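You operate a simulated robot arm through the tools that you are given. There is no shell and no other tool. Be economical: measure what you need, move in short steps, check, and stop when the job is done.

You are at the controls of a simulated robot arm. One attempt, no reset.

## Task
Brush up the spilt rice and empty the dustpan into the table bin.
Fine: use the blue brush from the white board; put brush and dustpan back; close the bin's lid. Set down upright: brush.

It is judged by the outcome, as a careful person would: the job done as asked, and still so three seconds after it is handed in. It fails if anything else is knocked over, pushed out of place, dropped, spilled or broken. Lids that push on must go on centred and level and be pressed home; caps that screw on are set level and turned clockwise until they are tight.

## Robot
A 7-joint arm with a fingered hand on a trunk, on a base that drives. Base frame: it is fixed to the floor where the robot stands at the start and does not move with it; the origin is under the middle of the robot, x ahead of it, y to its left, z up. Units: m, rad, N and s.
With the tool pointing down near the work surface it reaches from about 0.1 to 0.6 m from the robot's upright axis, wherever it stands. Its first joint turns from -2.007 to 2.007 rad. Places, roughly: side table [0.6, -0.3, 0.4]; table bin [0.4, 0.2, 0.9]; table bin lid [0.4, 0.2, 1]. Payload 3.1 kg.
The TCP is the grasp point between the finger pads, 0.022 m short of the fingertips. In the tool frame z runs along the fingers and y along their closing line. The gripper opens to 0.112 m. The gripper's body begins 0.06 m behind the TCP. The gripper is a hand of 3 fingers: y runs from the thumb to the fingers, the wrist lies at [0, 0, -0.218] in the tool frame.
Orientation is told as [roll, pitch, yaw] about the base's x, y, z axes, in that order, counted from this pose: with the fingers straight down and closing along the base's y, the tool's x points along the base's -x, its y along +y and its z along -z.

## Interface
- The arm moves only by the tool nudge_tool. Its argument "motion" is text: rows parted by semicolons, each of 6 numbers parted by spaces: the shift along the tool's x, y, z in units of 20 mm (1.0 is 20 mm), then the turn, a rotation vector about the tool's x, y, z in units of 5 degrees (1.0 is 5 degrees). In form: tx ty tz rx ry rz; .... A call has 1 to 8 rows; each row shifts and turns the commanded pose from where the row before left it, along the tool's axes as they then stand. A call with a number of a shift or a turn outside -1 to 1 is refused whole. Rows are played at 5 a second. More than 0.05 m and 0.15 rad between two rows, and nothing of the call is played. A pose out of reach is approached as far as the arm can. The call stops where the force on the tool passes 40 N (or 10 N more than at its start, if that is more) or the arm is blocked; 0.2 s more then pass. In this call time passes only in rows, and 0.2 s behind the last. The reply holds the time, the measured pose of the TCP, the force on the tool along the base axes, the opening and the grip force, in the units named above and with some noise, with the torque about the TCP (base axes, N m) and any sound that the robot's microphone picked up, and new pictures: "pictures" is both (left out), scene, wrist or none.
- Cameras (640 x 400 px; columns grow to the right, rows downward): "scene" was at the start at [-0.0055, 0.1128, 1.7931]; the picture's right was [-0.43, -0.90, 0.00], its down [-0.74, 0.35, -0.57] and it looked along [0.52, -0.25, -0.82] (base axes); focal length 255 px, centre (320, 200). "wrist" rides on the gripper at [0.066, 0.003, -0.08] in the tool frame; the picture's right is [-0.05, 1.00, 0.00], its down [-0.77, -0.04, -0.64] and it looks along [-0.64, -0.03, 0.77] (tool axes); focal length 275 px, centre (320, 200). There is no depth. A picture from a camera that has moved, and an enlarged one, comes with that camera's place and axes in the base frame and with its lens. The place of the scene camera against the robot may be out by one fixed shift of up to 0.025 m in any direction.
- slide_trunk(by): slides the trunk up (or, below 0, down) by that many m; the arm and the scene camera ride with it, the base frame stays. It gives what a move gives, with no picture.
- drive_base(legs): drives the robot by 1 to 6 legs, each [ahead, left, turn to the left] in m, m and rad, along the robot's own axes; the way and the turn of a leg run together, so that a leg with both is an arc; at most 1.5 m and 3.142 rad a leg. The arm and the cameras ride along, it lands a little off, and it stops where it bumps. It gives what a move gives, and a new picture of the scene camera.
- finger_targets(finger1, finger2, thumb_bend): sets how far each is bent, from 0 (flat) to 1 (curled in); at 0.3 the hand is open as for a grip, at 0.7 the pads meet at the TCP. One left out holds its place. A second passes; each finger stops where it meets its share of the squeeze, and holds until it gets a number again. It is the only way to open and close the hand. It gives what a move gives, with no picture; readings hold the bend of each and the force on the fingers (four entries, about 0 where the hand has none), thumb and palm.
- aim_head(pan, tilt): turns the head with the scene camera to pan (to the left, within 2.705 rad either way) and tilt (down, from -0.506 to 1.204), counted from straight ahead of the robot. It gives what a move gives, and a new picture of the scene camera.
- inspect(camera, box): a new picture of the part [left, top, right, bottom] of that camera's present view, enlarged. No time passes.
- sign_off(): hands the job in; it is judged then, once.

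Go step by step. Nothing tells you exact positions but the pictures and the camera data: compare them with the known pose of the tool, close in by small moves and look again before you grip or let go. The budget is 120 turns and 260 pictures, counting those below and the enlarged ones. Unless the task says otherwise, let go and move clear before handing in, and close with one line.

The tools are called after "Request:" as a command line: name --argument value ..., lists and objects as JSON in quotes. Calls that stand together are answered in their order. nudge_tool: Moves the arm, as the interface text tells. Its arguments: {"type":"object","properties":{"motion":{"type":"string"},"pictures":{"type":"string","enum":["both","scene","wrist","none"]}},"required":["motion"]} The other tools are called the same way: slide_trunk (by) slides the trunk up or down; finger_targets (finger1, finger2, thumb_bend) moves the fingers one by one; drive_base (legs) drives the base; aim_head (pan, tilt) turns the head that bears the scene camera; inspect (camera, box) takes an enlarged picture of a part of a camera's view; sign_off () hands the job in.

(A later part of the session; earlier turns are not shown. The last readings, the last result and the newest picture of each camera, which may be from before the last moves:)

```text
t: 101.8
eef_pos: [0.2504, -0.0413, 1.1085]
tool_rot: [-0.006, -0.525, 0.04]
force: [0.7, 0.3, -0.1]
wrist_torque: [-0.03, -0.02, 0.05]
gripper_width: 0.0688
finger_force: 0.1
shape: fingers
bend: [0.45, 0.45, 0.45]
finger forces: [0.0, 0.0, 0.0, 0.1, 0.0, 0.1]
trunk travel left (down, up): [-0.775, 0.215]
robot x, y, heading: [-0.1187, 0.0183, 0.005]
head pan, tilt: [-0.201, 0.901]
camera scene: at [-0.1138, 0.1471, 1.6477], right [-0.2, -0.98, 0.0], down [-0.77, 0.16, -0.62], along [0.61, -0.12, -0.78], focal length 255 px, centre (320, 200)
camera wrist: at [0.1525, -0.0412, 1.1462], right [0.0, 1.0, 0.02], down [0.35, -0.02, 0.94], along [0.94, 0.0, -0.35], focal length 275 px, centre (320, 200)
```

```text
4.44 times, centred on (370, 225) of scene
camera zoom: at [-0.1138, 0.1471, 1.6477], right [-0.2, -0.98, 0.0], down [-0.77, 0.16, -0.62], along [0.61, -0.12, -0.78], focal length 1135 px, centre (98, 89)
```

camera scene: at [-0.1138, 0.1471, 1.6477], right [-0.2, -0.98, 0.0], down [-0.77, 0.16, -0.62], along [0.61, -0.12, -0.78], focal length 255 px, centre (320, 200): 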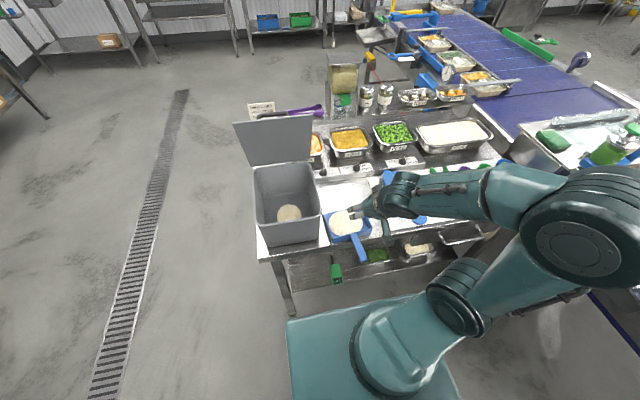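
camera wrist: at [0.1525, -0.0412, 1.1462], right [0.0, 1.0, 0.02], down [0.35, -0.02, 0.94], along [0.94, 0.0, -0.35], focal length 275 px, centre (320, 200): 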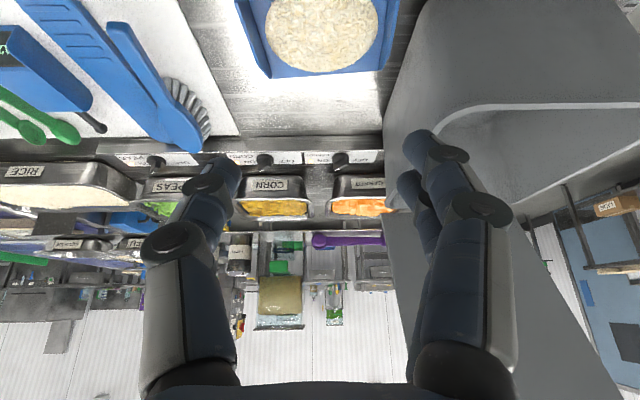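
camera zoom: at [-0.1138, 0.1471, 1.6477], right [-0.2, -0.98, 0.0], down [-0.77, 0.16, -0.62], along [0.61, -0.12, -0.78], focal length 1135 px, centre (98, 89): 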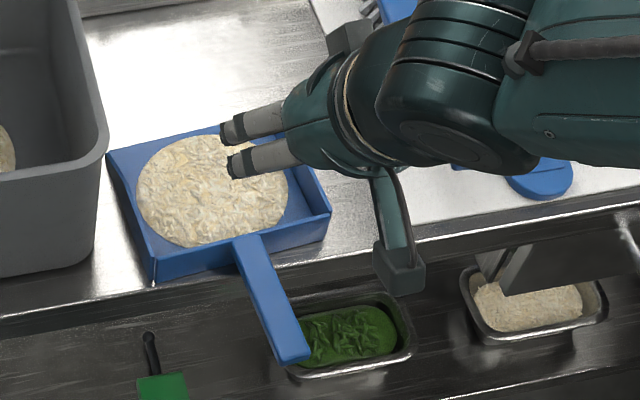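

Handle slopes up toward me: root top ≈(0.313,0.893), end ≈(0.208,0.918), y≈-0.042. Moving above it now.

Request:
nudge_tool --motion "-0.76 0 0.44 0 0 0;-0.76 0 0.44 0 0 0;0.502 0 0.865 0 0 0;0.502 0 0.865 0 0 0;0.502 0 0.865 0 0 0;0.502 0 0.865 0 0 0;0.502 0 0.865 0 0 0;0.502 0 0.865 0 0 0" --pictures "wrist"

Request:
inspect --camera "scene" --box '[310, 170, 430, 260]'

```text
t: 103.7
eef_pos: [0.2894, -0.0377, 0.9883]
tool_rot: [-0.007, -0.526, 0.049]
force: [0.1, 0.5, -0.3]
wrist_torque: [0.03, 0.03, 0.0]
gripper_width: 0.069
finger_force: 0.0
shape: fingers
bend: [0.45, 0.45, 0.45]
finger forces: [0.0, 0.0, 0.1, 0.0, 0.0, 0.0]
trunk travel left (down, up): [-0.775, 0.215]
robot x, y, heading: [-0.1171, 0.0181, 0.004]
head pan, tilt: [-0.201, 0.901]
camera wrist: at [0.1903, -0.039, 1.0251], right [0.0, 1.0, 0.02], down [0.35, -0.01, 0.94], along [0.94, 0.01, -0.35], focal length 275 px, centre (320, 200)
```

wrist: 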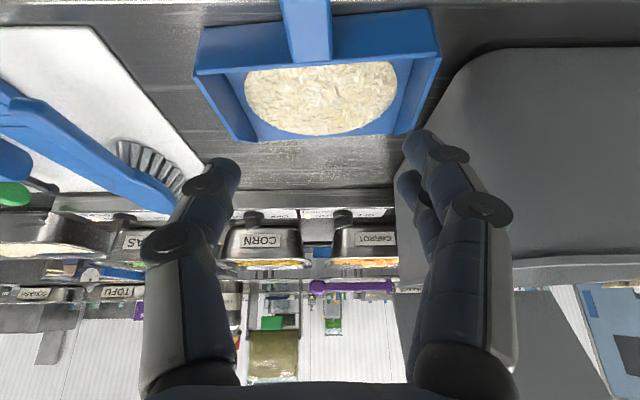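

```text
4.44 times, centred on (370, 215) of scene
camera zoom: at [-0.1116, 0.1471, 1.6455], right [-0.2, -0.98, 0.0], down [-0.77, 0.16, -0.62], along [0.61, -0.12, -0.78], focal length 1135 px, centre (98, 133)
```

zoom: 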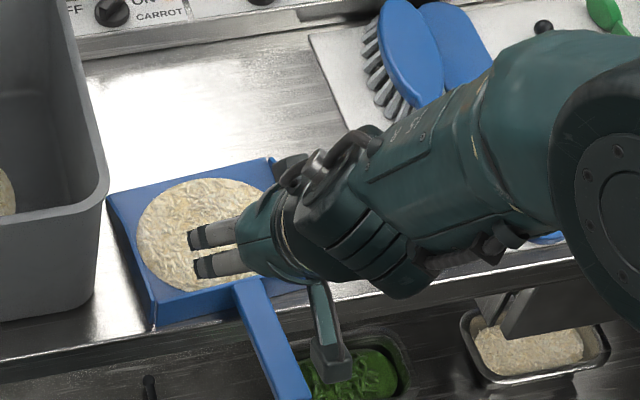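

Handle is 6 mm to the right of the TCP. Correcting and descending.

Request:
nudge_tool --motion "0.502 -0.3 0.865 0 0 0;0.502 0 0.865 0 0 0;0.502 0 0.865 0 0 0;0.502 0 0.865 0 0 0;0.15 0 0.26 0 0 0" --pictures "wrist"

Request:
inspect --camera "scene" --box '[310, 170, 430, 260]'

```text
t: 104.8
eef_pos: [0.2866, -0.0481, 0.9035]
tool_rot: [-0.007, -0.523, 0.042]
force: [-0.9, 0.1, -0.6]
wrist_torque: [0.0, 0.0, 0.03]
gripper_width: 0.0689
finger_force: 0.1
shape: fingers
bend: [0.45, 0.45, 0.45]
finger forces: [0.0, 0.0, 0.0, 0.0, 0.0, 0.0]
trunk travel left (down, up): [-0.775, 0.215]
robot x, y, heading: [-0.12, 0.0166, 0.003]
head pan, tilt: [-0.201, 0.901]
camera wrist: at [0.1889, -0.0482, 0.9406], right [0.0, 1.0, 0.02], down [0.35, -0.02, 0.94], along [0.94, 0.0, -0.35], focal length 275 px, centre (320, 200)
```

wrist: 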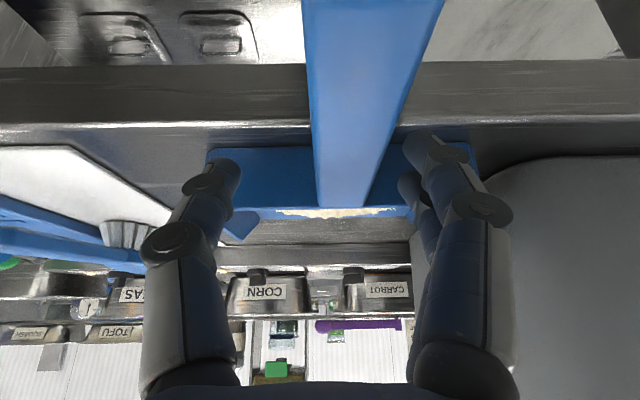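

```text
4.44 times, centred on (370, 215) of scene
camera zoom: at [-0.1126, 0.1472, 1.6477], right [-0.2, -0.98, 0.0], down [-0.77, 0.16, -0.62], along [0.61, -0.12, -0.78], focal length 1135 px, centre (98, 133)
```

zoom: 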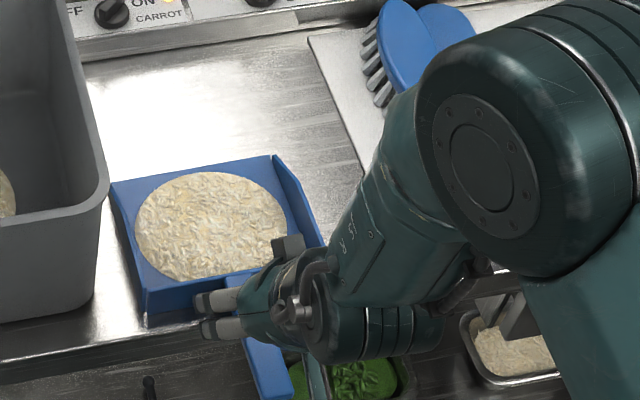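

Need 1 cm to +y and a few mm lower, then close.

Request:
nudge_tool --motion "0.1 0.48 0.173 0 0 0" --pictures "none"

Request:
finger_targets --finger1 0.6 --finger2 0.6 --thumb_bend 0.6

Request:
inspect --camera "wrist" --box '[0, 0, 640, 400]'

```text
t: 105.2
eef_pos: [0.2868, -0.0383, 0.899]
tool_rot: [-0.01, -0.525, 0.043]
force: [0.3, -0.7, -0.2]
wrist_torque: [0.03, 0.0, 0.02]
gripper_width: 0.0689
finger_force: 0.0
shape: fingers
bend: [0.45, 0.45, 0.45]
finger forces: [0.1, 0.1, 0.0, 0.0, 0.0, 0.1]
trunk travel left (down, up): [-0.775, 0.215]
robot x, y, heading: [-0.1163, 0.0142, 0.003]
head pan, tilt: [-0.201, 0.901]
```

```text
t: 106.2
eef_pos: [0.2862, -0.0385, 0.8999]
tool_rot: [-0.01, -0.525, 0.044]
force: [0.2, 0.0, -0.7]
wrist_torque: [0.01, 0.03, 0.0]
gripper_width: 0.0276
finger_force: 0.0
shape: fingers
bend: [0.6, 0.6, 0.6]
finger forces: [0.0, 0.0, 0.0, 0.0, 0.0, 0.0]
trunk travel left (down, up): [-0.775, 0.215]
robot x, y, heading: [-0.1165, 0.0194, -0.001]
head pan, tilt: [-0.201, 0.901]
```

```text
1.00 times, centred on (320, 200) of wrist (not enlarged: the box is as wide or as high as the picture)
camera zoom: at [0.1884, -0.0381, 0.9368], right [0.0, 1.0, 0.02], down [0.35, -0.02, 0.94], along [0.94, 0.0, -0.35], focal length 275 px, centre (320, 200)
```

zoom: 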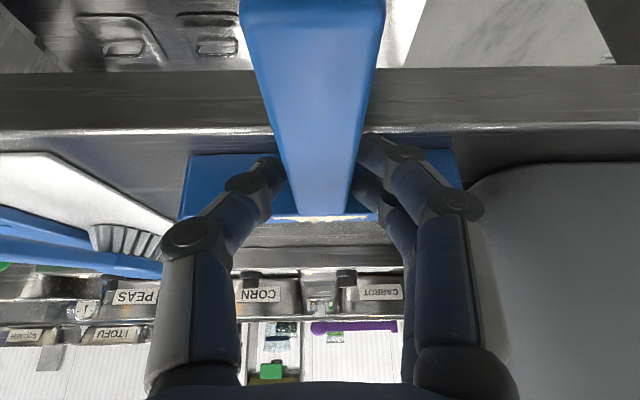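

The handle sits between thumb and fingers. Closing firmly.

Request:
finger_targets --finger1 0.8 --finger2 0.8 --thumb_bend 0.8

Request:
inspect --camera "wrist" --box '[160, 50, 480, 250]'

```text
t: 107.2
eef_pos: [0.2865, -0.0385, 0.9001]
tool_rot: [-0.007, -0.525, 0.043]
force: [-0.5, 0.7, -0.2]
wrist_torque: [-0.09, -0.07, -0.05]
gripper_width: 0.0148
finger_force: 20.5
shape: fingers
bend: [0.72, 0.71, 0.67]
finger forces: [8.8, 11.6, 0.0, 0.0, 20.1, 0.1]
trunk travel left (down, up): [-0.775, 0.215]
robot x, y, heading: [-0.1163, 0.02, -0.001]
head pan, tilt: [-0.201, 0.901]
```

```text
2.00 times, centred on (320, 150) of wrist
camera zoom: at [0.1884, -0.0382, 0.9368], right [0.0, 1.0, 0.02], down [0.35, -0.02, 0.94], along [0.94, 0.0, -0.35], focal length 551 px, centre (320, 300)
```

zoom: 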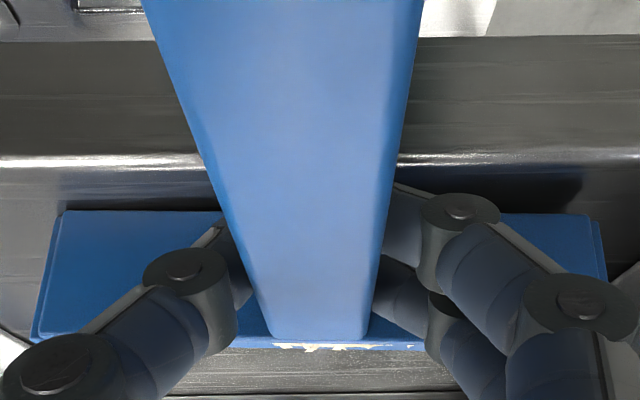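

Firm contact at 20 N. I'll squeeze to the maximum and lift a little to test.

Request:
finger_targets --finger1 1.0 --finger2 1.0 --thumb_bend 1.0

Request:
nudge_tool --motion "-0.2 0 -0.346 0 -0.3 0;-0.502 0 -0.865 0 -0.3 0" --pictures "both"

Request:
inspect --camera "scene" --box '[310, 170, 430, 260]'

```text
t: 108.2
eef_pos: [0.2876, -0.0377, 0.8985]
tool_rot: [-0.007, -0.526, 0.042]
force: [-1.2, 0.8, 0.3]
wrist_torque: [-0.01, -0.04, 0.05]
gripper_width: 0.0084
finger_force: 0.1
shape: fingers
bend: [0.87, 0.77, 0.92]
finger forces: [0.0, 0.0, 0.0, 0.0, 0.0, 0.0]
trunk travel left (down, up): [-0.775, 0.215]
robot x, y, heading: [-0.1186, 0.0158, 0.001]
head pan, tilt: [-0.201, 0.901]
```

```text
t: 108.8
eef_pos: [0.2851, -0.0393, 0.9264]
tool_rot: [-0.007, -0.576, 0.043]
force: [-0.1, 0.3, -0.9]
wrist_torque: [-0.02, 0.04, 0.01]
gripper_width: 0.0087
finger_force: 0.3
shape: fingers
bend: [0.87, 0.77, 0.92]
finger forces: [0.0, 0.0, 0.0, 0.1, 0.0, 0.8]
trunk travel left (down, up): [-0.775, 0.215]
robot x, y, heading: [-0.1181, 0.0177, -0.003]
head pan, tilt: [-0.201, 0.901]
camera scene: at [-0.1126, 0.147, 1.6476], right [-0.2, -0.98, 0.0], down [-0.77, 0.16, -0.62], along [0.61, -0.12, -0.78], focal length 255 px, centre (320, 200)
camera wrist: at [0.1864, -0.0387, 0.9588], right [0.0, 1.0, 0.02], down [0.3, -0.02, 0.95], along [0.95, 0.01, -0.3], focal length 275 px, centre (320, 200)
```

scene: 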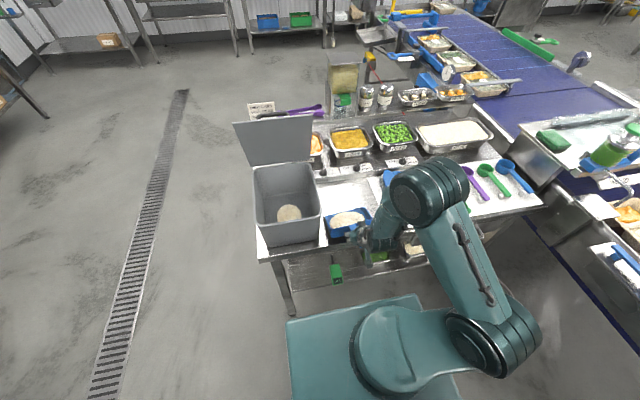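
wrist: 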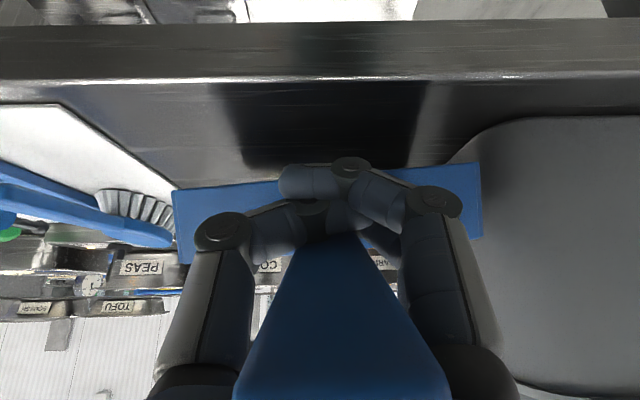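

```text
4.44 times, centred on (370, 215) of scene
camera zoom: at [-0.1126, 0.147, 1.6476], right [-0.2, -0.98, 0.0], down [-0.77, 0.16, -0.62], along [0.61, -0.12, -0.78], focal length 1135 px, centre (98, 133)
```

zoom: 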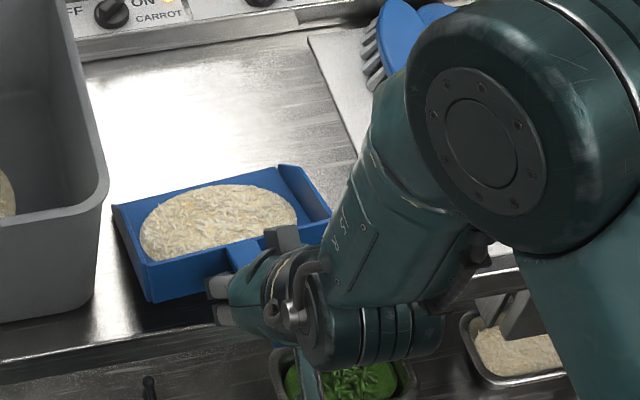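

The hand over-closed and the fingers slid beneath the handle, tipping the pan slightly. I'll reverse the lift, setting it back down before opening.

Request:
nudge_tool --motion "0.26 0 0.43 0 0.3 0;0.26 0 0.43 0 0.3 0;0.2 0 0.346 0 0 0" --pictures "none"

Request:
inspect --camera "wrist" --box '[0, 0, 640, 400]'

Request:
inspect --camera "scene" --box '[310, 170, 430, 260]'

```text
t: 109.7
eef_pos: [0.2863, -0.039, 0.8989]
tool_rot: [-0.007, -0.525, 0.041]
force: [0.5, -0.6, -0.1]
wrist_torque: [0.01, -0.01, -0.02]
gripper_width: 0.0084
finger_force: 0.1
shape: fingers
bend: [0.87, 0.77, 0.92]
finger forces: [0.1, 0.0, 0.0, 0.0, 0.1, 0.1]
trunk travel left (down, up): [-0.775, 0.215]
robot x, y, heading: [-0.1143, 0.0187, 0.002]
head pan, tilt: [-0.201, 0.901]
```

```text
1.00 times, centred on (320, 200) of wrist (not enlarged: the box is as wide or as high as the picture)
camera zoom: at [0.1888, -0.0382, 0.936], right [0.0, 1.0, 0.02], down [0.35, -0.02, 0.94], along [0.94, 0.0, -0.35], focal length 275 px, centre (320, 200)
```

zoom: 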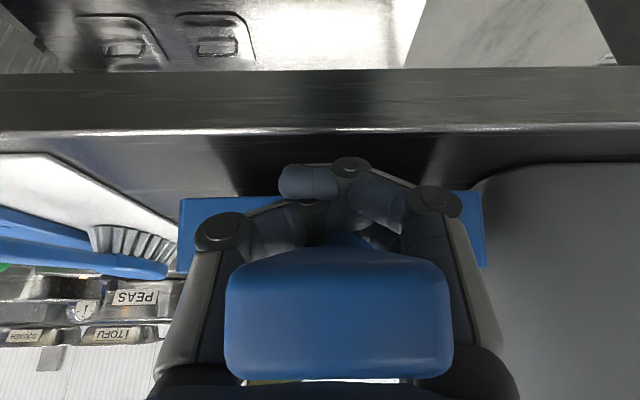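

```text
4.44 times, centred on (370, 215) of scene
camera zoom: at [-0.1123, 0.1472, 1.6477], right [-0.2, -0.98, 0.0], down [-0.77, 0.16, -0.62], along [0.61, -0.12, -0.78], focal length 1135 px, centre (98, 133)
```

zoom: 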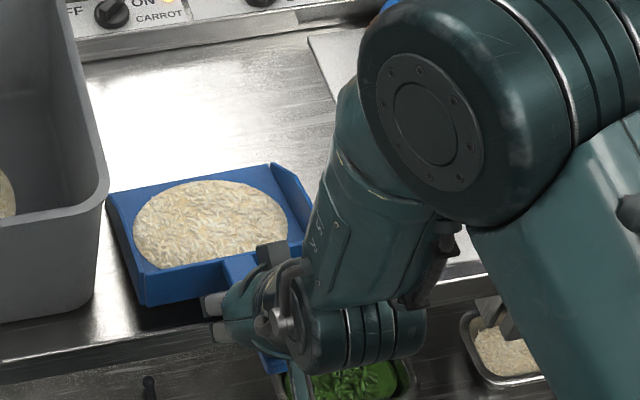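

Handle is still riding on the closed fingers. I'll lower another centimetre so the pan rests flat, then open.

Request:
nudge_tool --motion "0.125 0 0.216 0 0 0;0.125 0 0.216 0 0 0" --pictures "none"

Request:
inspect --camera "wrist" --box '[0, 0, 640, 400]'

```text
t: 110.2
eef_pos: [0.2874, -0.0382, 0.89]
tool_rot: [-0.007, -0.526, 0.042]
force: [0.3, -0.2, 0.4]
wrist_torque: [0.03, -0.01, -0.05]
gripper_width: 0.0084
finger_force: 0.1
shape: fingers
bend: [0.87, 0.77, 0.92]
finger forces: [0.0, 0.0, 0.0, 0.0, 0.1, 0.0]
trunk travel left (down, up): [-0.775, 0.215]
robot x, y, heading: [-0.1166, 0.0212, 0.005]
head pan, tilt: [-0.201, 0.901]
```

```text
1.00 times, centred on (320, 200) of wrist (not enlarged: the box is as wide or as high as the picture)
camera zoom: at [0.1886, -0.0381, 0.9266], right [0.0, 1.0, 0.02], down [0.35, -0.02, 0.94], along [0.94, 0.0, -0.35], focal length 275 px, centre (320, 200)
```

zoom: 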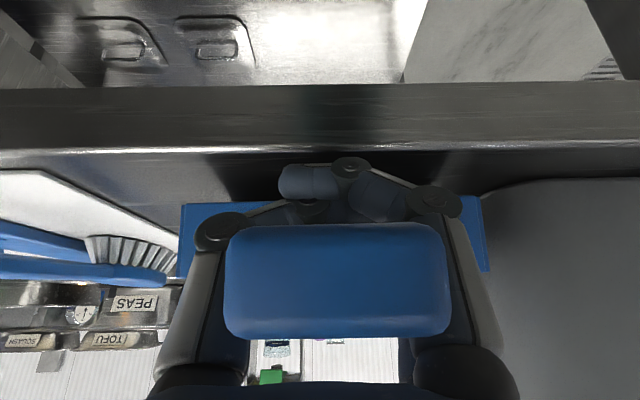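

Nearly natural height. Opening, raising to z≈0.906, and regripping with a moderate squeeze.

Request:
finger_targets --finger1 0.56 --finger2 0.56 --thumb_bend 0.56

Request:
nudge_tool --motion "-0.2 0 -0.346 0 0 0;-0.2 0 -0.346 0 0 0" --pictures "none"

Request:
inspect --camera "wrist" --box '[0, 0, 640, 400]'

Request:
inspect --camera "scene" --box '[310, 170, 430, 260]'

```text
t: 111.2
eef_pos: [0.2859, -0.0387, 0.8901]
tool_rot: [-0.007, -0.525, 0.04]
force: [0.1, -0.1, 0.6]
wrist_torque: [0.01, -0.01, -0.01]
gripper_width: 0.0378
finger_force: 0.0
shape: fingers
bend: [0.56, 0.56, 0.56]
finger forces: [0.1, 0.0, 0.0, 0.0, 0.1, 0.0]
trunk travel left (down, up): [-0.775, 0.215]
robot x, y, heading: [-0.1145, 0.0199, 0.002]
head pan, tilt: [-0.201, 0.901]
```

```text
t: 111.8
eef_pos: [0.2864, -0.0388, 0.907]
tool_rot: [-0.008, -0.527, 0.041]
force: [1.0, 0.2, -0.4]
wrist_torque: [-0.02, 0.02, 0.03]
gripper_width: 0.0373
finger_force: 0.1
shape: fingers
bend: [0.56, 0.56, 0.56]
finger forces: [0.0, 0.0, 0.0, 0.0, 0.1, 0.1]
trunk travel left (down, up): [-0.775, 0.215]
robot x, y, heading: [-0.1145, 0.0198, -0.0]
head pan, tilt: [-0.201, 0.901]
```

```text
1.00 times, centred on (320, 200) of wrist (not enlarged: the box is as wide or as high as the picture)
camera zoom: at [0.1882, -0.0386, 0.9428], right [0.0, 1.0, 0.02], down [0.35, -0.02, 0.94], along [0.94, 0.0, -0.35], focal length 275 px, centre (320, 200)
```

zoom: 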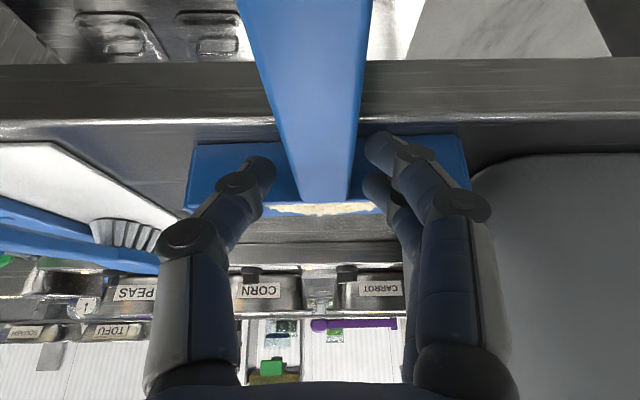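

```text
4.44 times, centred on (370, 215) of scene
camera zoom: at [-0.1127, 0.1472, 1.6476], right [-0.2, -0.98, 0.0], down [-0.77, 0.16, -0.62], along [0.61, -0.12, -0.78], focal length 1135 px, centre (98, 133)
```

zoom: 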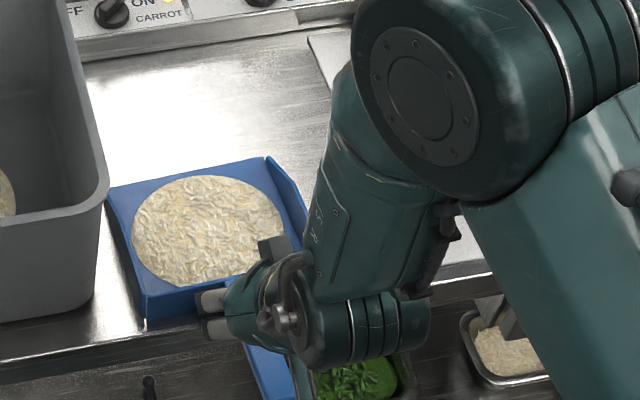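

The pan is flat with rice intact, and the handle centre is now ~12 mm below the TCP as in the successful brush grip. Closing.

Request:
finger_targets --finger1 0.8 --finger2 0.8 --thumb_bend 0.8

Request:
inspect --camera "wrist" --box '[160, 50, 480, 250]'

```text
t: 112.8
eef_pos: [0.2857, -0.0384, 0.9055]
tool_rot: [-0.007, -0.526, 0.042]
force: [0.8, 0.4, 0.2]
wrist_torque: [0.01, -0.01, 0.01]
gripper_width: 0.0187
finger_force: 19.6
shape: fingers
bend: [0.68, 0.68, 0.67]
finger forces: [9.8, 9.9, 0.1, 0.0, 19.7, 0.1]
trunk travel left (down, up): [-0.775, 0.215]
robot x, y, heading: [-0.1148, 0.0166, 0.002]
head pan, tilt: [-0.201, 0.901]
```

```text
2.00 times, centred on (320, 150) of wrist
camera zoom: at [0.1884, -0.0386, 0.9427], right [0.0, 1.0, 0.02], down [0.35, -0.02, 0.94], along [0.94, 0.0, -0.35], focal length 551 px, centre (320, 300)
```

zoom: 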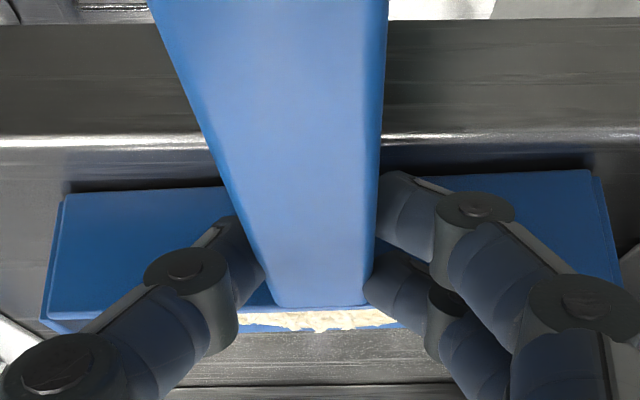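

Balanced grip at ~20 N. A slightly firmer squeeze, then a careful lift.

Request:
finger_targets --finger1 0.86 --finger2 0.86 --thumb_bend 0.86

Request:
nudge_tool --motion "-0.2 0 -0.346 0 -0.5 0;-0.2 0 -0.346 0 -0.5 0;-0.25 0 -0.43 0 0 0" --pictures "none"

Request:
inspect --camera "scene" --box '[310, 170, 430, 260]'

Request:
inspect --camera "wrist" --box '[0, 0, 640, 400]'

```text
t: 113.8
eef_pos: [0.2862, -0.0383, 0.906]
tool_rot: [-0.01, -0.525, 0.041]
force: [0.4, 0.6, 0.1]
wrist_torque: [0.04, 0.03, 0.02]
gripper_width: 0.0188
finger_force: 23.8
shape: fingers
bend: [0.7, 0.7, 0.68]
finger forces: [12.0, 11.9, 0.1, 0.0, 23.9, 0.0]
trunk travel left (down, up): [-0.775, 0.215]
robot x, y, heading: [-0.1154, 0.0182, 0.002]
head pan, tilt: [-0.201, 0.901]
```

```text
t: 114.7
eef_pos: [0.2844, -0.0386, 0.9306]
tool_rot: [-0.008, -0.612, 0.04]
force: [-0.2, -0.7, -0.7]
wrist_torque: [-0.02, 0.05, 0.02]
gripper_width: 0.0186
finger_force: 23.6
shape: fingers
bend: [0.7, 0.69, 0.68]
finger forces: [12.5, 11.6, 0.0, 0.1, 24.0, 0.0]
trunk travel left (down, up): [-0.775, 0.215]
robot x, y, heading: [-0.1172, 0.0182, -0.003]
head pan, tilt: [-0.201, 0.901]
```

```text
4.44 times, centred on (370, 215) of scene
camera zoom: at [-0.1124, 0.147, 1.6476], right [-0.2, -0.98, 0.0], down [-0.77, 0.16, -0.62], along [0.61, -0.12, -0.78], focal length 1135 px, centre (98, 133)
```

zoom: 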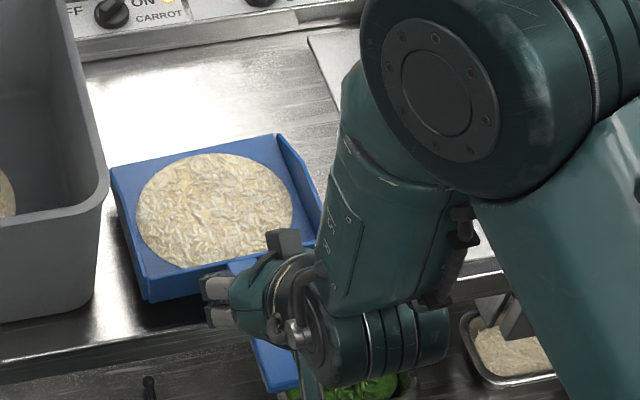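

```text
1.00 times, centred on (320, 200) of wrist (not enlarged: the box is as wide or as high as the picture)
camera zoom: at [0.1847, -0.0383, 0.9586], right [0.0, 1.0, 0.02], down [0.27, -0.02, 0.96], along [0.96, 0.0, -0.27], focal length 275 px, centre (320, 200)
```

zoom: 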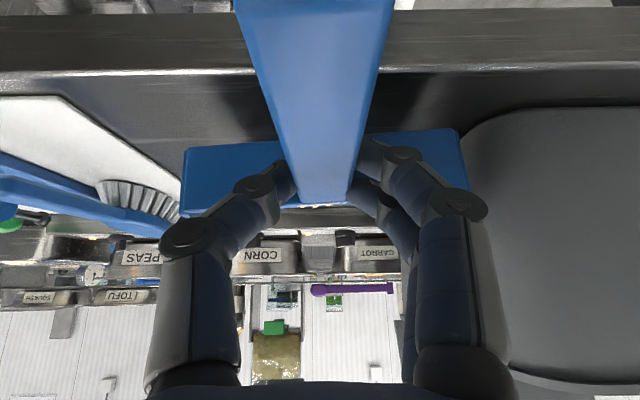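

The pan is held level with the rice. Raising it with the trunk, clear of the bin rim.

Request:
slide_trunk --by 0.2

Request:
nudge_tool --motion "0 1 0 0 0 0;0 1 0 0 0 0;0 1 0 0 0 0;0 1 0 0 0 0;0 1 0 0 0 0;0 1 0 0 0 0;0 1 0 0 0 0;0 1 0 0 0 0"

```text
t: 116.8
eef_pos: [0.2846, -0.0381, 1.13]
tool_rot: [-0.009, -0.613, 0.044]
force: [0.5, 0.0, -1.1]
wrist_torque: [-0.01, 0.06, 0.01]
gripper_width: 0.0186
finger_force: 24.0
shape: fingers
bend: [0.7, 0.69, 0.68]
finger forces: [12.4, 11.5, 0.0, 0.1, 24.0, 0.0]
trunk travel left (down, up): [-0.975, 0.015]
robot x, y, heading: [-0.1159, 0.0221, 0.001]
head pan, tilt: [-0.201, 0.901]
```

```text
t: 118.6
eef_pos: [0.2782, 0.1213, 1.1286]
tool_rot: [-0.01, -0.611, 0.045]
force: [-0.4, 0.0, -1.6]
wrist_torque: [-0.04, 0.04, 0.02]
gripper_width: 0.0181
finger_force: 24.4
shape: fingers
bend: [0.7, 0.68, 0.69]
finger forces: [12.4, 11.6, 0.1, 0.0, 24.1, 0.0]
trunk travel left (down, up): [-0.975, 0.015]
robot x, y, heading: [-0.115, 0.0136, -0.002]
head pan, tilt: [-0.201, 0.901]
camera scene: at [-0.1122, 0.1486, 1.8475], right [-0.2, -0.98, 0.0], down [-0.77, 0.15, -0.62], along [0.61, -0.12, -0.78], focal length 255 px, centre (320, 200)
camera wrist: at [0.1764, 0.1213, 1.1572], right [0.0, 1.0, 0.02], down [0.27, -0.02, 0.96], along [0.96, 0.01, -0.27], focal length 275 px, centre (320, 200)
```

scene: 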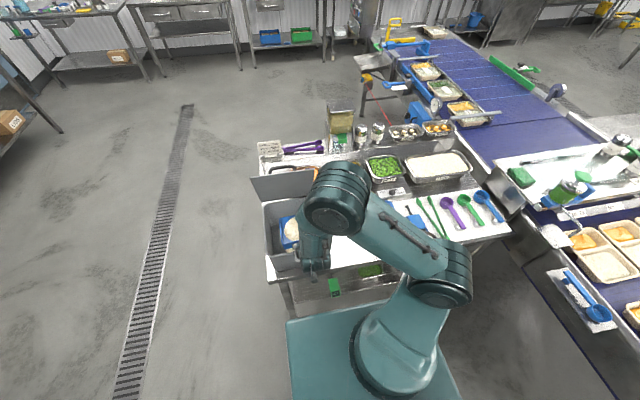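
wrist: 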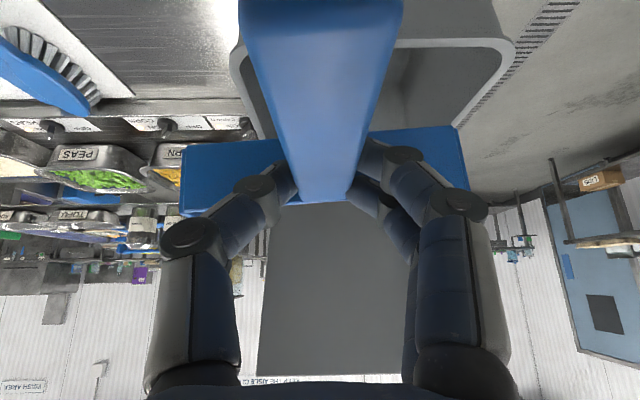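

Centring the pan over the bin, forward and slightly up.

Request:
nudge_tool --motion "0 1 0 0 0 0;0 1 0 0 0 0;-0.97 0.1 -0.172 0 0 0;-0.97 0 -0.172 0 0 0;-0.97 0 -0.172 0 0 0;-0.97 0 -0.172 0 0 0;-0.57 0 -0.82 0 0 0"

Request:
inspect --camera "scene" --box '[230, 150, 370, 290]'

```text
t: 120.2
eef_pos: [0.3319, 0.166, 1.203]
tool_rot: [-0.01, -0.612, 0.044]
force: [0.4, -0.2, -0.8]
wrist_torque: [0.0, 0.04, -0.01]
gripper_width: 0.0183
finger_force: 24.3
shape: fingers
bend: [0.7, 0.68, 0.69]
finger forces: [12.6, 11.5, 0.0, 0.1, 24.2, 0.1]
trunk travel left (down, up): [-0.975, 0.015]
robot x, y, heading: [-0.1214, 0.0205, 0.001]
head pan, tilt: [-0.201, 0.901]
camera scene: at [-0.1131, 0.1474, 1.8476], right [-0.2, -0.98, 0.0], down [-0.77, 0.15, -0.62], along [0.61, -0.12, -0.78], focal length 255 px, centre (320, 200)
camera wrist: at [0.2316, 0.1658, 1.2325], right [0.0, 1.0, 0.02], down [0.27, -0.02, 0.96], along [0.96, 0.01, -0.27], focal length 275 px, centre (320, 200)
```

scene: 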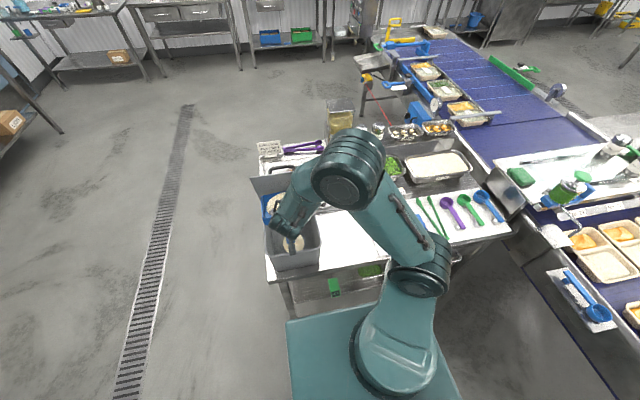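
wrist: 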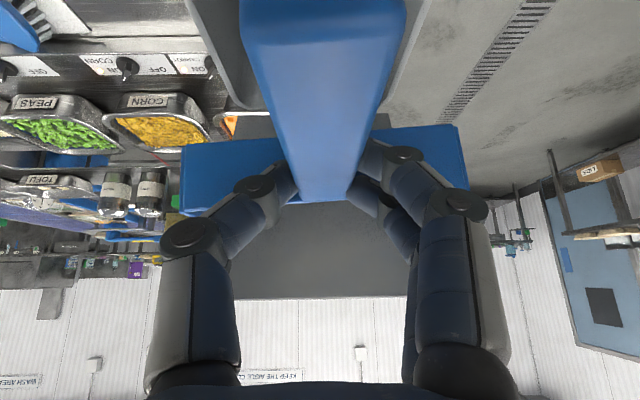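

```text
2.86 times, centred on (300, 220) of scene
camera zoom: at [-0.1131, 0.1474, 1.8476], right [-0.2, -0.98, 0.0], down [-0.77, 0.15, -0.62], along [0.61, -0.12, -0.78], focal length 730 px, centre (377, 143)
```

zoom: 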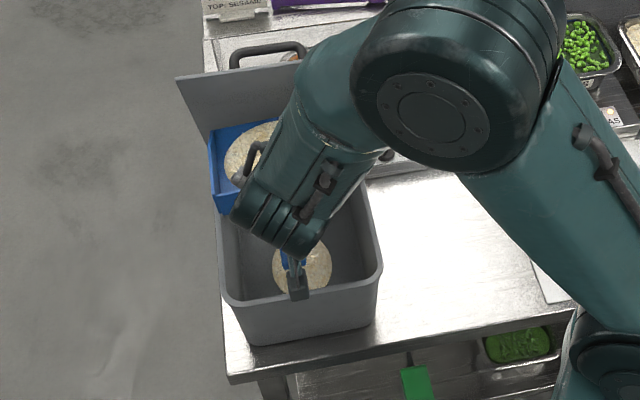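

Now tipping the pan nose-down over the bin.

Request:
nudge_tool --motion "0 0 0 0 1 0;0 0 0 0 1 0;0 0 0 0 1 0;0 0 0 0 1 0;0 0 0 0 1 0;0 0 0 0 1 0;0 0 0 0 1 0;0 0 0 0 1 0"

Request:
inspect --camera "scene" --box '[230, 150, 370, 290]'

```text
t: 122.0
eef_pos: [0.3331, 0.1676, 1.2038]
tool_rot: [-0.007, 0.088, 0.04]
force: [-0.5, -0.2, -1.0]
wrist_torque: [0.02, 0.03, -0.04]
gripper_width: 0.018
finger_force: 23.2
shape: fingers
bend: [0.7, 0.68, 0.69]
finger forces: [12.1, 11.5, 0.0, 0.0, 23.4, 0.0]
trunk travel left (down, up): [-0.975, 0.015]
robot x, y, heading: [-0.1153, 0.0179, 0.002]
head pan, tilt: [-0.201, 0.901]
camera scene: at [-0.1114, 0.1473, 1.8476], right [-0.2, -0.98, 0.0], down [-0.77, 0.15, -0.62], along [0.61, -0.12, -0.78], focal length 255 px, centre (320, 200)
camera wrist: at [0.2745, 0.1685, 1.2905], right [0.01, 1.0, -0.01], down [0.82, 0.0, 0.57], along [0.57, -0.01, -0.82], focal length 275 px, centre (320, 200)
```

scene: 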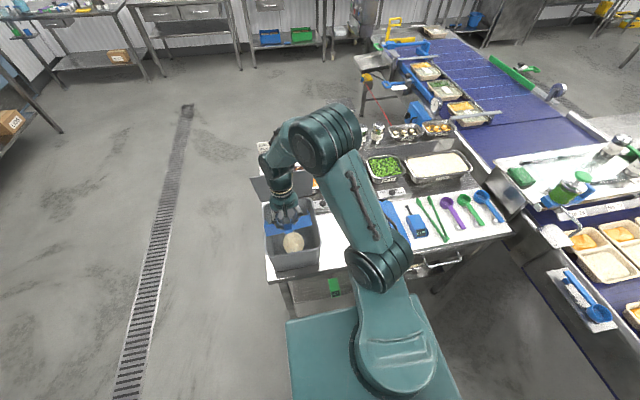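
wrist: 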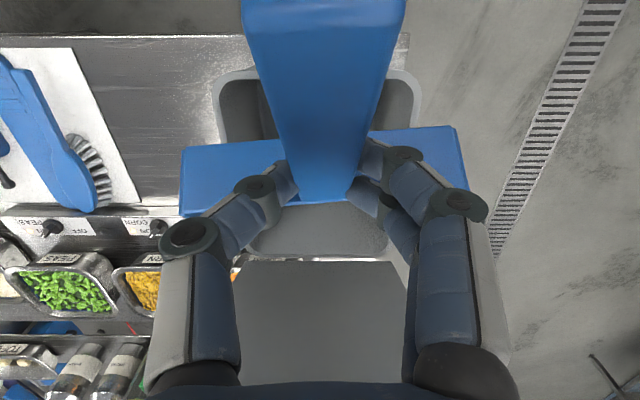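

```text
2.86 times, centred on (300, 220) of scene
camera zoom: at [-0.1114, 0.1473, 1.8476], right [-0.2, -0.98, 0.0], down [-0.77, 0.15, -0.62], along [0.61, -0.12, -0.78], focal length 730 px, centre (377, 143)
```

zoom: 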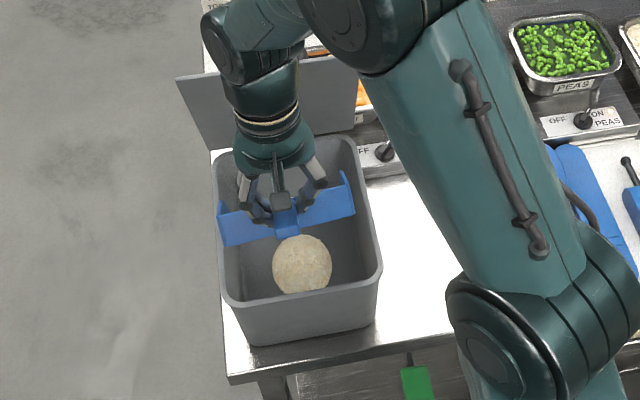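

Tipped about 35–40°; continuing to a steep angle.

Request:
nudge_tool --motion "0 0 0 0 1 0;0 0 0 0 1 0;0 0 0 0 1 0;0 0 0 0 1 0;0 0 0 0 1 0;0 0 0 0 1 0"

Request:
inspect --camera "scene" --box '[230, 150, 370, 290]'

```text
t: 123.4
eef_pos: [0.3327, 0.1687, 1.2035]
tool_rot: [-0.009, 0.611, 0.034]
force: [-0.6, 0.4, -0.7]
wrist_torque: [-0.02, -0.01, -0.01]
gripper_width: 0.0181
finger_force: 23.1
shape: fingers
bend: [0.7, 0.68, 0.69]
finger forces: [12.1, 11.5, 0.0, 0.0, 23.5, 0.1]
trunk travel left (down, up): [-0.975, 0.015]
robot x, y, heading: [-0.1142, 0.0185, 0.004]
head pan, tilt: [-0.201, 0.901]
camera scene: at [-0.1114, 0.1478, 1.8476], right [-0.2, -0.98, 0.0], down [-0.77, 0.15, -0.62], along [0.61, -0.12, -0.78], focal length 255 px, centre (320, 200)
camera wrist: at [0.3254, 0.1707, 1.3083], right [0.0, 1.0, -0.03], down [1.0, 0.0, 0.08], along [0.08, -0.03, -1.0], focal length 275 px, centre (320, 200)
```

scene: 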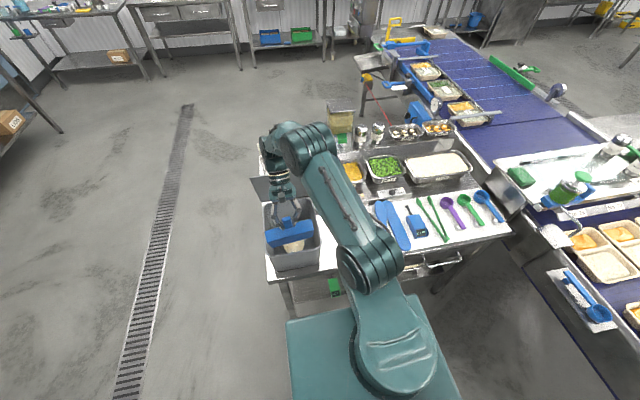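
wrist: 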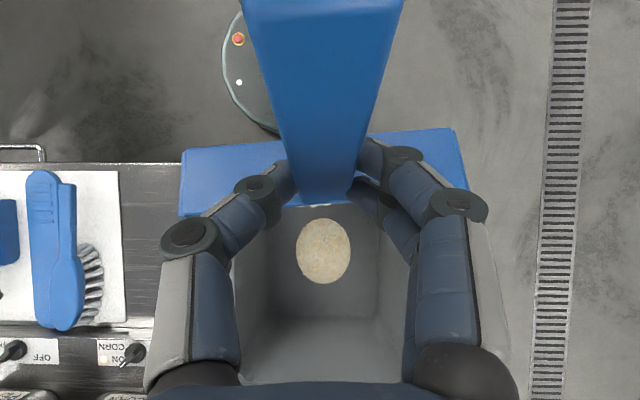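

```text
2.86 times, centred on (300, 220) of scene
camera zoom: at [-0.1114, 0.1478, 1.8476], right [-0.2, -0.98, 0.0], down [-0.77, 0.15, -0.62], along [0.61, -0.12, -0.78], focal length 730 px, centre (377, 143)
```

zoom: 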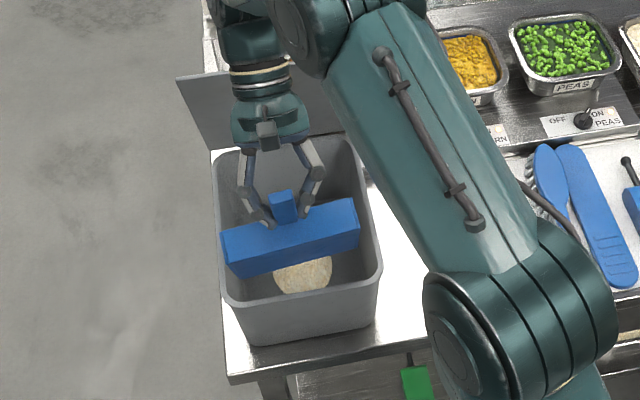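

Checking whether the rice has left the pan.

Request:
inspect --camera "wrist" --box '[230, 150, 430, 330]'

Request:
inspect --camera "wrist" --box '[0, 140, 200, 370]'

```text
2.22 times, centred on (330, 240) of wrist
camera zoom: at [0.3254, 0.1707, 1.3083], right [0.0, 1.0, -0.03], down [1.0, 0.0, 0.08], along [0.08, -0.03, -1.0], focal length 612 px, centre (298, 111)
```

zoom: 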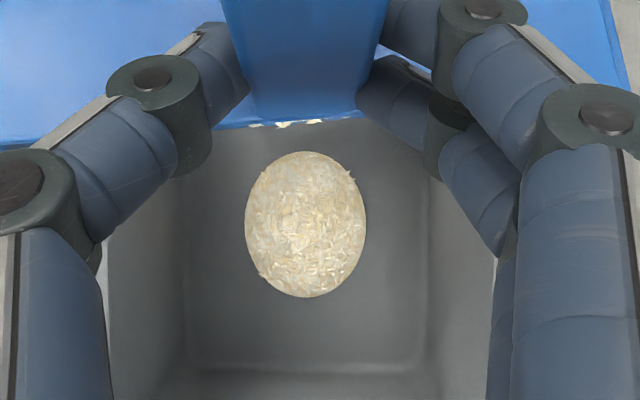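

```text
1.74 times, centred on (100, 255) of wrist
camera zoom: at [0.3254, 0.1707, 1.3083], right [0.0, 1.0, -0.03], down [1.0, 0.0, 0.08], along [0.08, -0.03, -1.0], focal length 479 px, centre (703, 104)
```

zoom: 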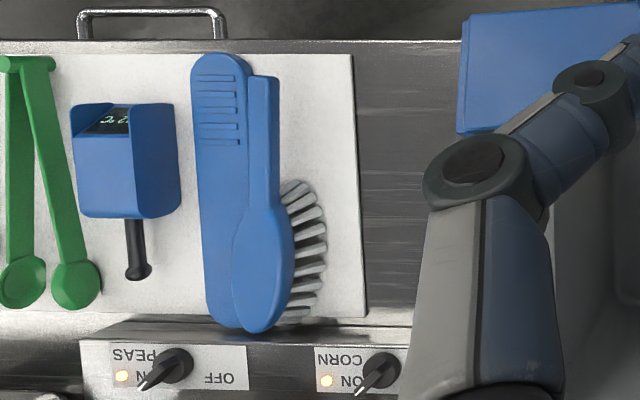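

A sliver of rice still shows in the pan, so I'll tip it further.

Request:
nudge_tool --motion "0 0 0 0 1 0;0 0 0 0 1 0;0 0 0 0 1 0;0 0 0 0 1 0"

Request:
inspect --camera "wrist" --box '[230, 100, 430, 280]'

Request:
inspect --camera "scene" --box '[240, 170, 350, 280]'

```text
t: 124.4
eef_pos: [0.3347, 0.1666, 1.2034]
tool_rot: [-0.013, 0.96, 0.027]
force: [0.7, -1.1, -2.1]
wrist_torque: [0.02, -0.06, 0.03]
gripper_width: 0.0178
finger_force: 23.7
shape: fingers
bend: [0.7, 0.68, 0.69]
finger forces: [11.8, 11.7, 0.1, 0.0, 23.6, 0.1]
trunk travel left (down, up): [-0.975, 0.015]
robot x, y, heading: [-0.1182, 0.0176, 0.005]
head pan, tilt: [-0.201, 0.901]
camera scene: at [-0.1112, 0.1481, 1.8476], right [-0.2, -0.98, 0.0], down [-0.77, 0.15, -0.62], along [0.61, -0.12, -0.78], focal length 255 px, centre (320, 200)
camera wrist: at [0.3618, 0.1728, 1.3047], right [-0.01, 1.0, -0.05], down [0.96, 0.0, -0.27], along [-0.27, -0.05, -0.96], focal length 275 px, centre (320, 200)
```

scene: 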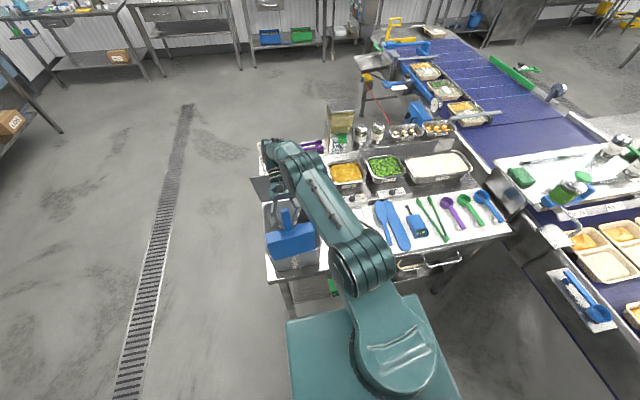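
wrist: 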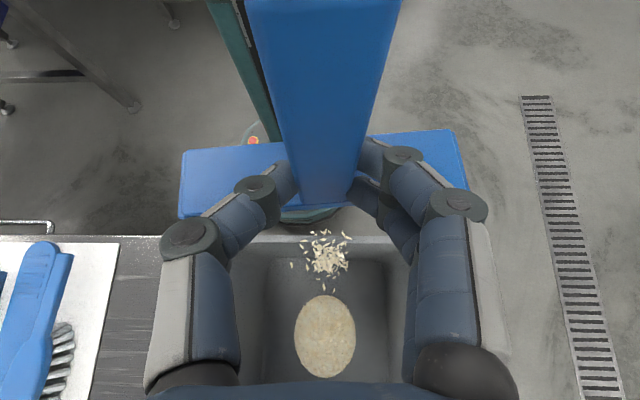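

```text
2.22 times, centred on (330, 190) of wrist
camera zoom: at [0.3618, 0.1728, 1.3047], right [-0.01, 1.0, -0.05], down [0.96, 0.0, -0.27], along [-0.27, -0.05, -0.96], focal length 612 px, centre (298, 222)
```

zoom: 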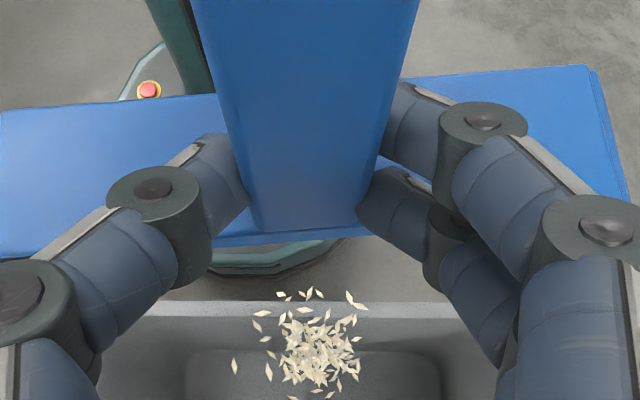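

```text
3.64 times, centred on (295, 225) of scene
camera zoom: at [-0.1112, 0.1481, 1.8476], right [-0.2, -0.98, 0.0], down [-0.77, 0.15, -0.62], along [0.61, -0.12, -0.78], focal length 929 px, centre (411, 109)
```

zoom: 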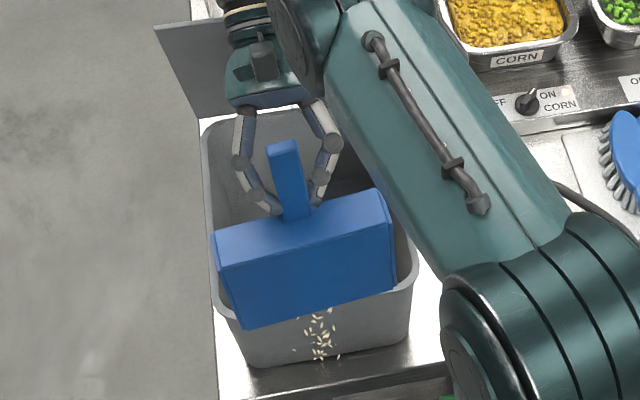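

The pan swung so steep that its lip came back over the bin's front rim, and the grains may be falling at the edge. I'll move forward right away while easing the tilt.

Request:
nudge_tool --motion "-0.574 0 -0.819 0 -1 0;-0.64 0 -0.766 0 -1 0;-0.7 0 -0.7 0 -0.5 0"

Request:
inspect --camera "scene" --box '[240, 170, 350, 280]'

Request:
inspect --camera "wrist" --box '[230, 150, 430, 330]'

```text
t: 125.2
eef_pos: [0.3773, 0.1674, 1.2058]
tool_rot: [-0.008, 0.76, 0.031]
force: [1.4, -0.8, -0.2]
wrist_torque: [0.01, -0.01, 0.01]
gripper_width: 0.0186
finger_force: 23.4
shape: fingers
bend: [0.7, 0.68, 0.69]
finger forces: [11.9, 11.7, 0.1, 0.1, 23.6, 0.1]
out of reach, approached as far as the arm can: row 3
trunk travel left (down, up): [-0.975, 0.015]
robot x, y, heading: [-0.1199, 0.0205, 0.001]
head pan, tilt: [-0.201, 0.901]
camera scene: at [-0.1127, 0.1469, 1.8477], right [-0.2, -0.98, 0.0], down [-0.77, 0.16, -0.62], along [0.61, -0.12, -0.78], focal length 255 px, centre (320, 200)
camera wrist: at [0.3848, 0.1705, 1.3096], right [0.0, 1.0, -0.04], down [1.0, 0.0, -0.07], along [-0.07, -0.04, -1.0], focal length 275 px, centre (320, 200)
```

scene: 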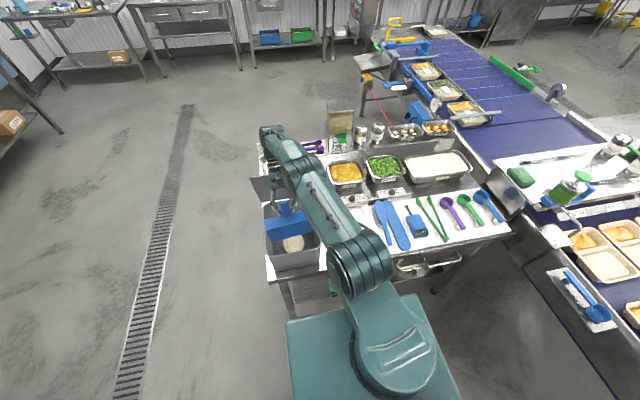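
wrist: 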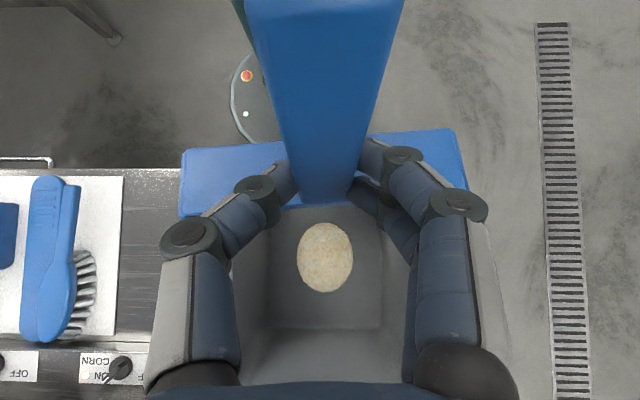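

```text
3.64 times, centred on (295, 225) of scene
camera zoom: at [-0.1127, 0.1469, 1.8477], right [-0.2, -0.98, 0.0], down [-0.77, 0.16, -0.62], along [0.61, -0.12, -0.78], focal length 929 px, centre (411, 109)
```

zoom: 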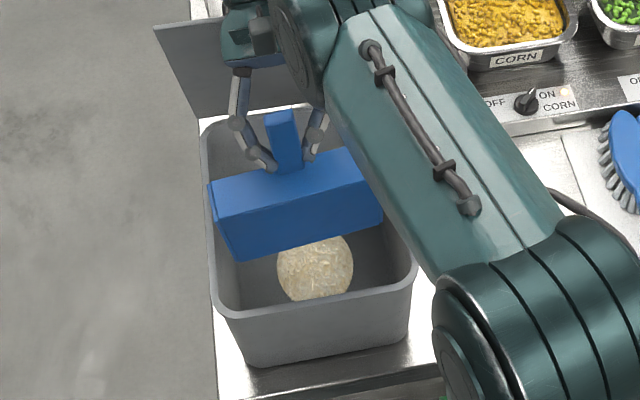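

```text
2.22 times, centred on (330, 240) of wrist
camera zoom: at [0.3848, 0.1705, 1.3096], right [0.0, 1.0, -0.04], down [1.0, 0.0, -0.07], along [-0.07, -0.04, -1.0], focal length 612 px, centre (298, 111)
```

zoom: 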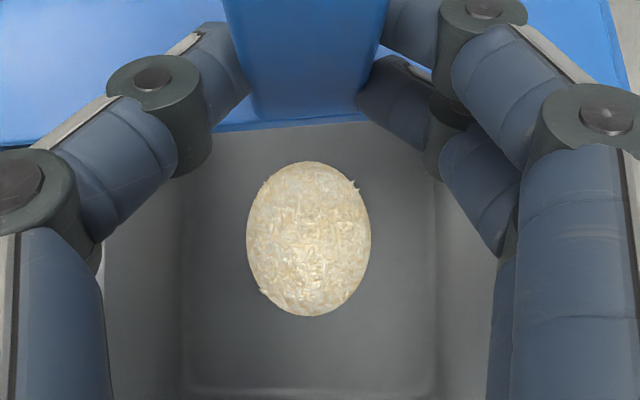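

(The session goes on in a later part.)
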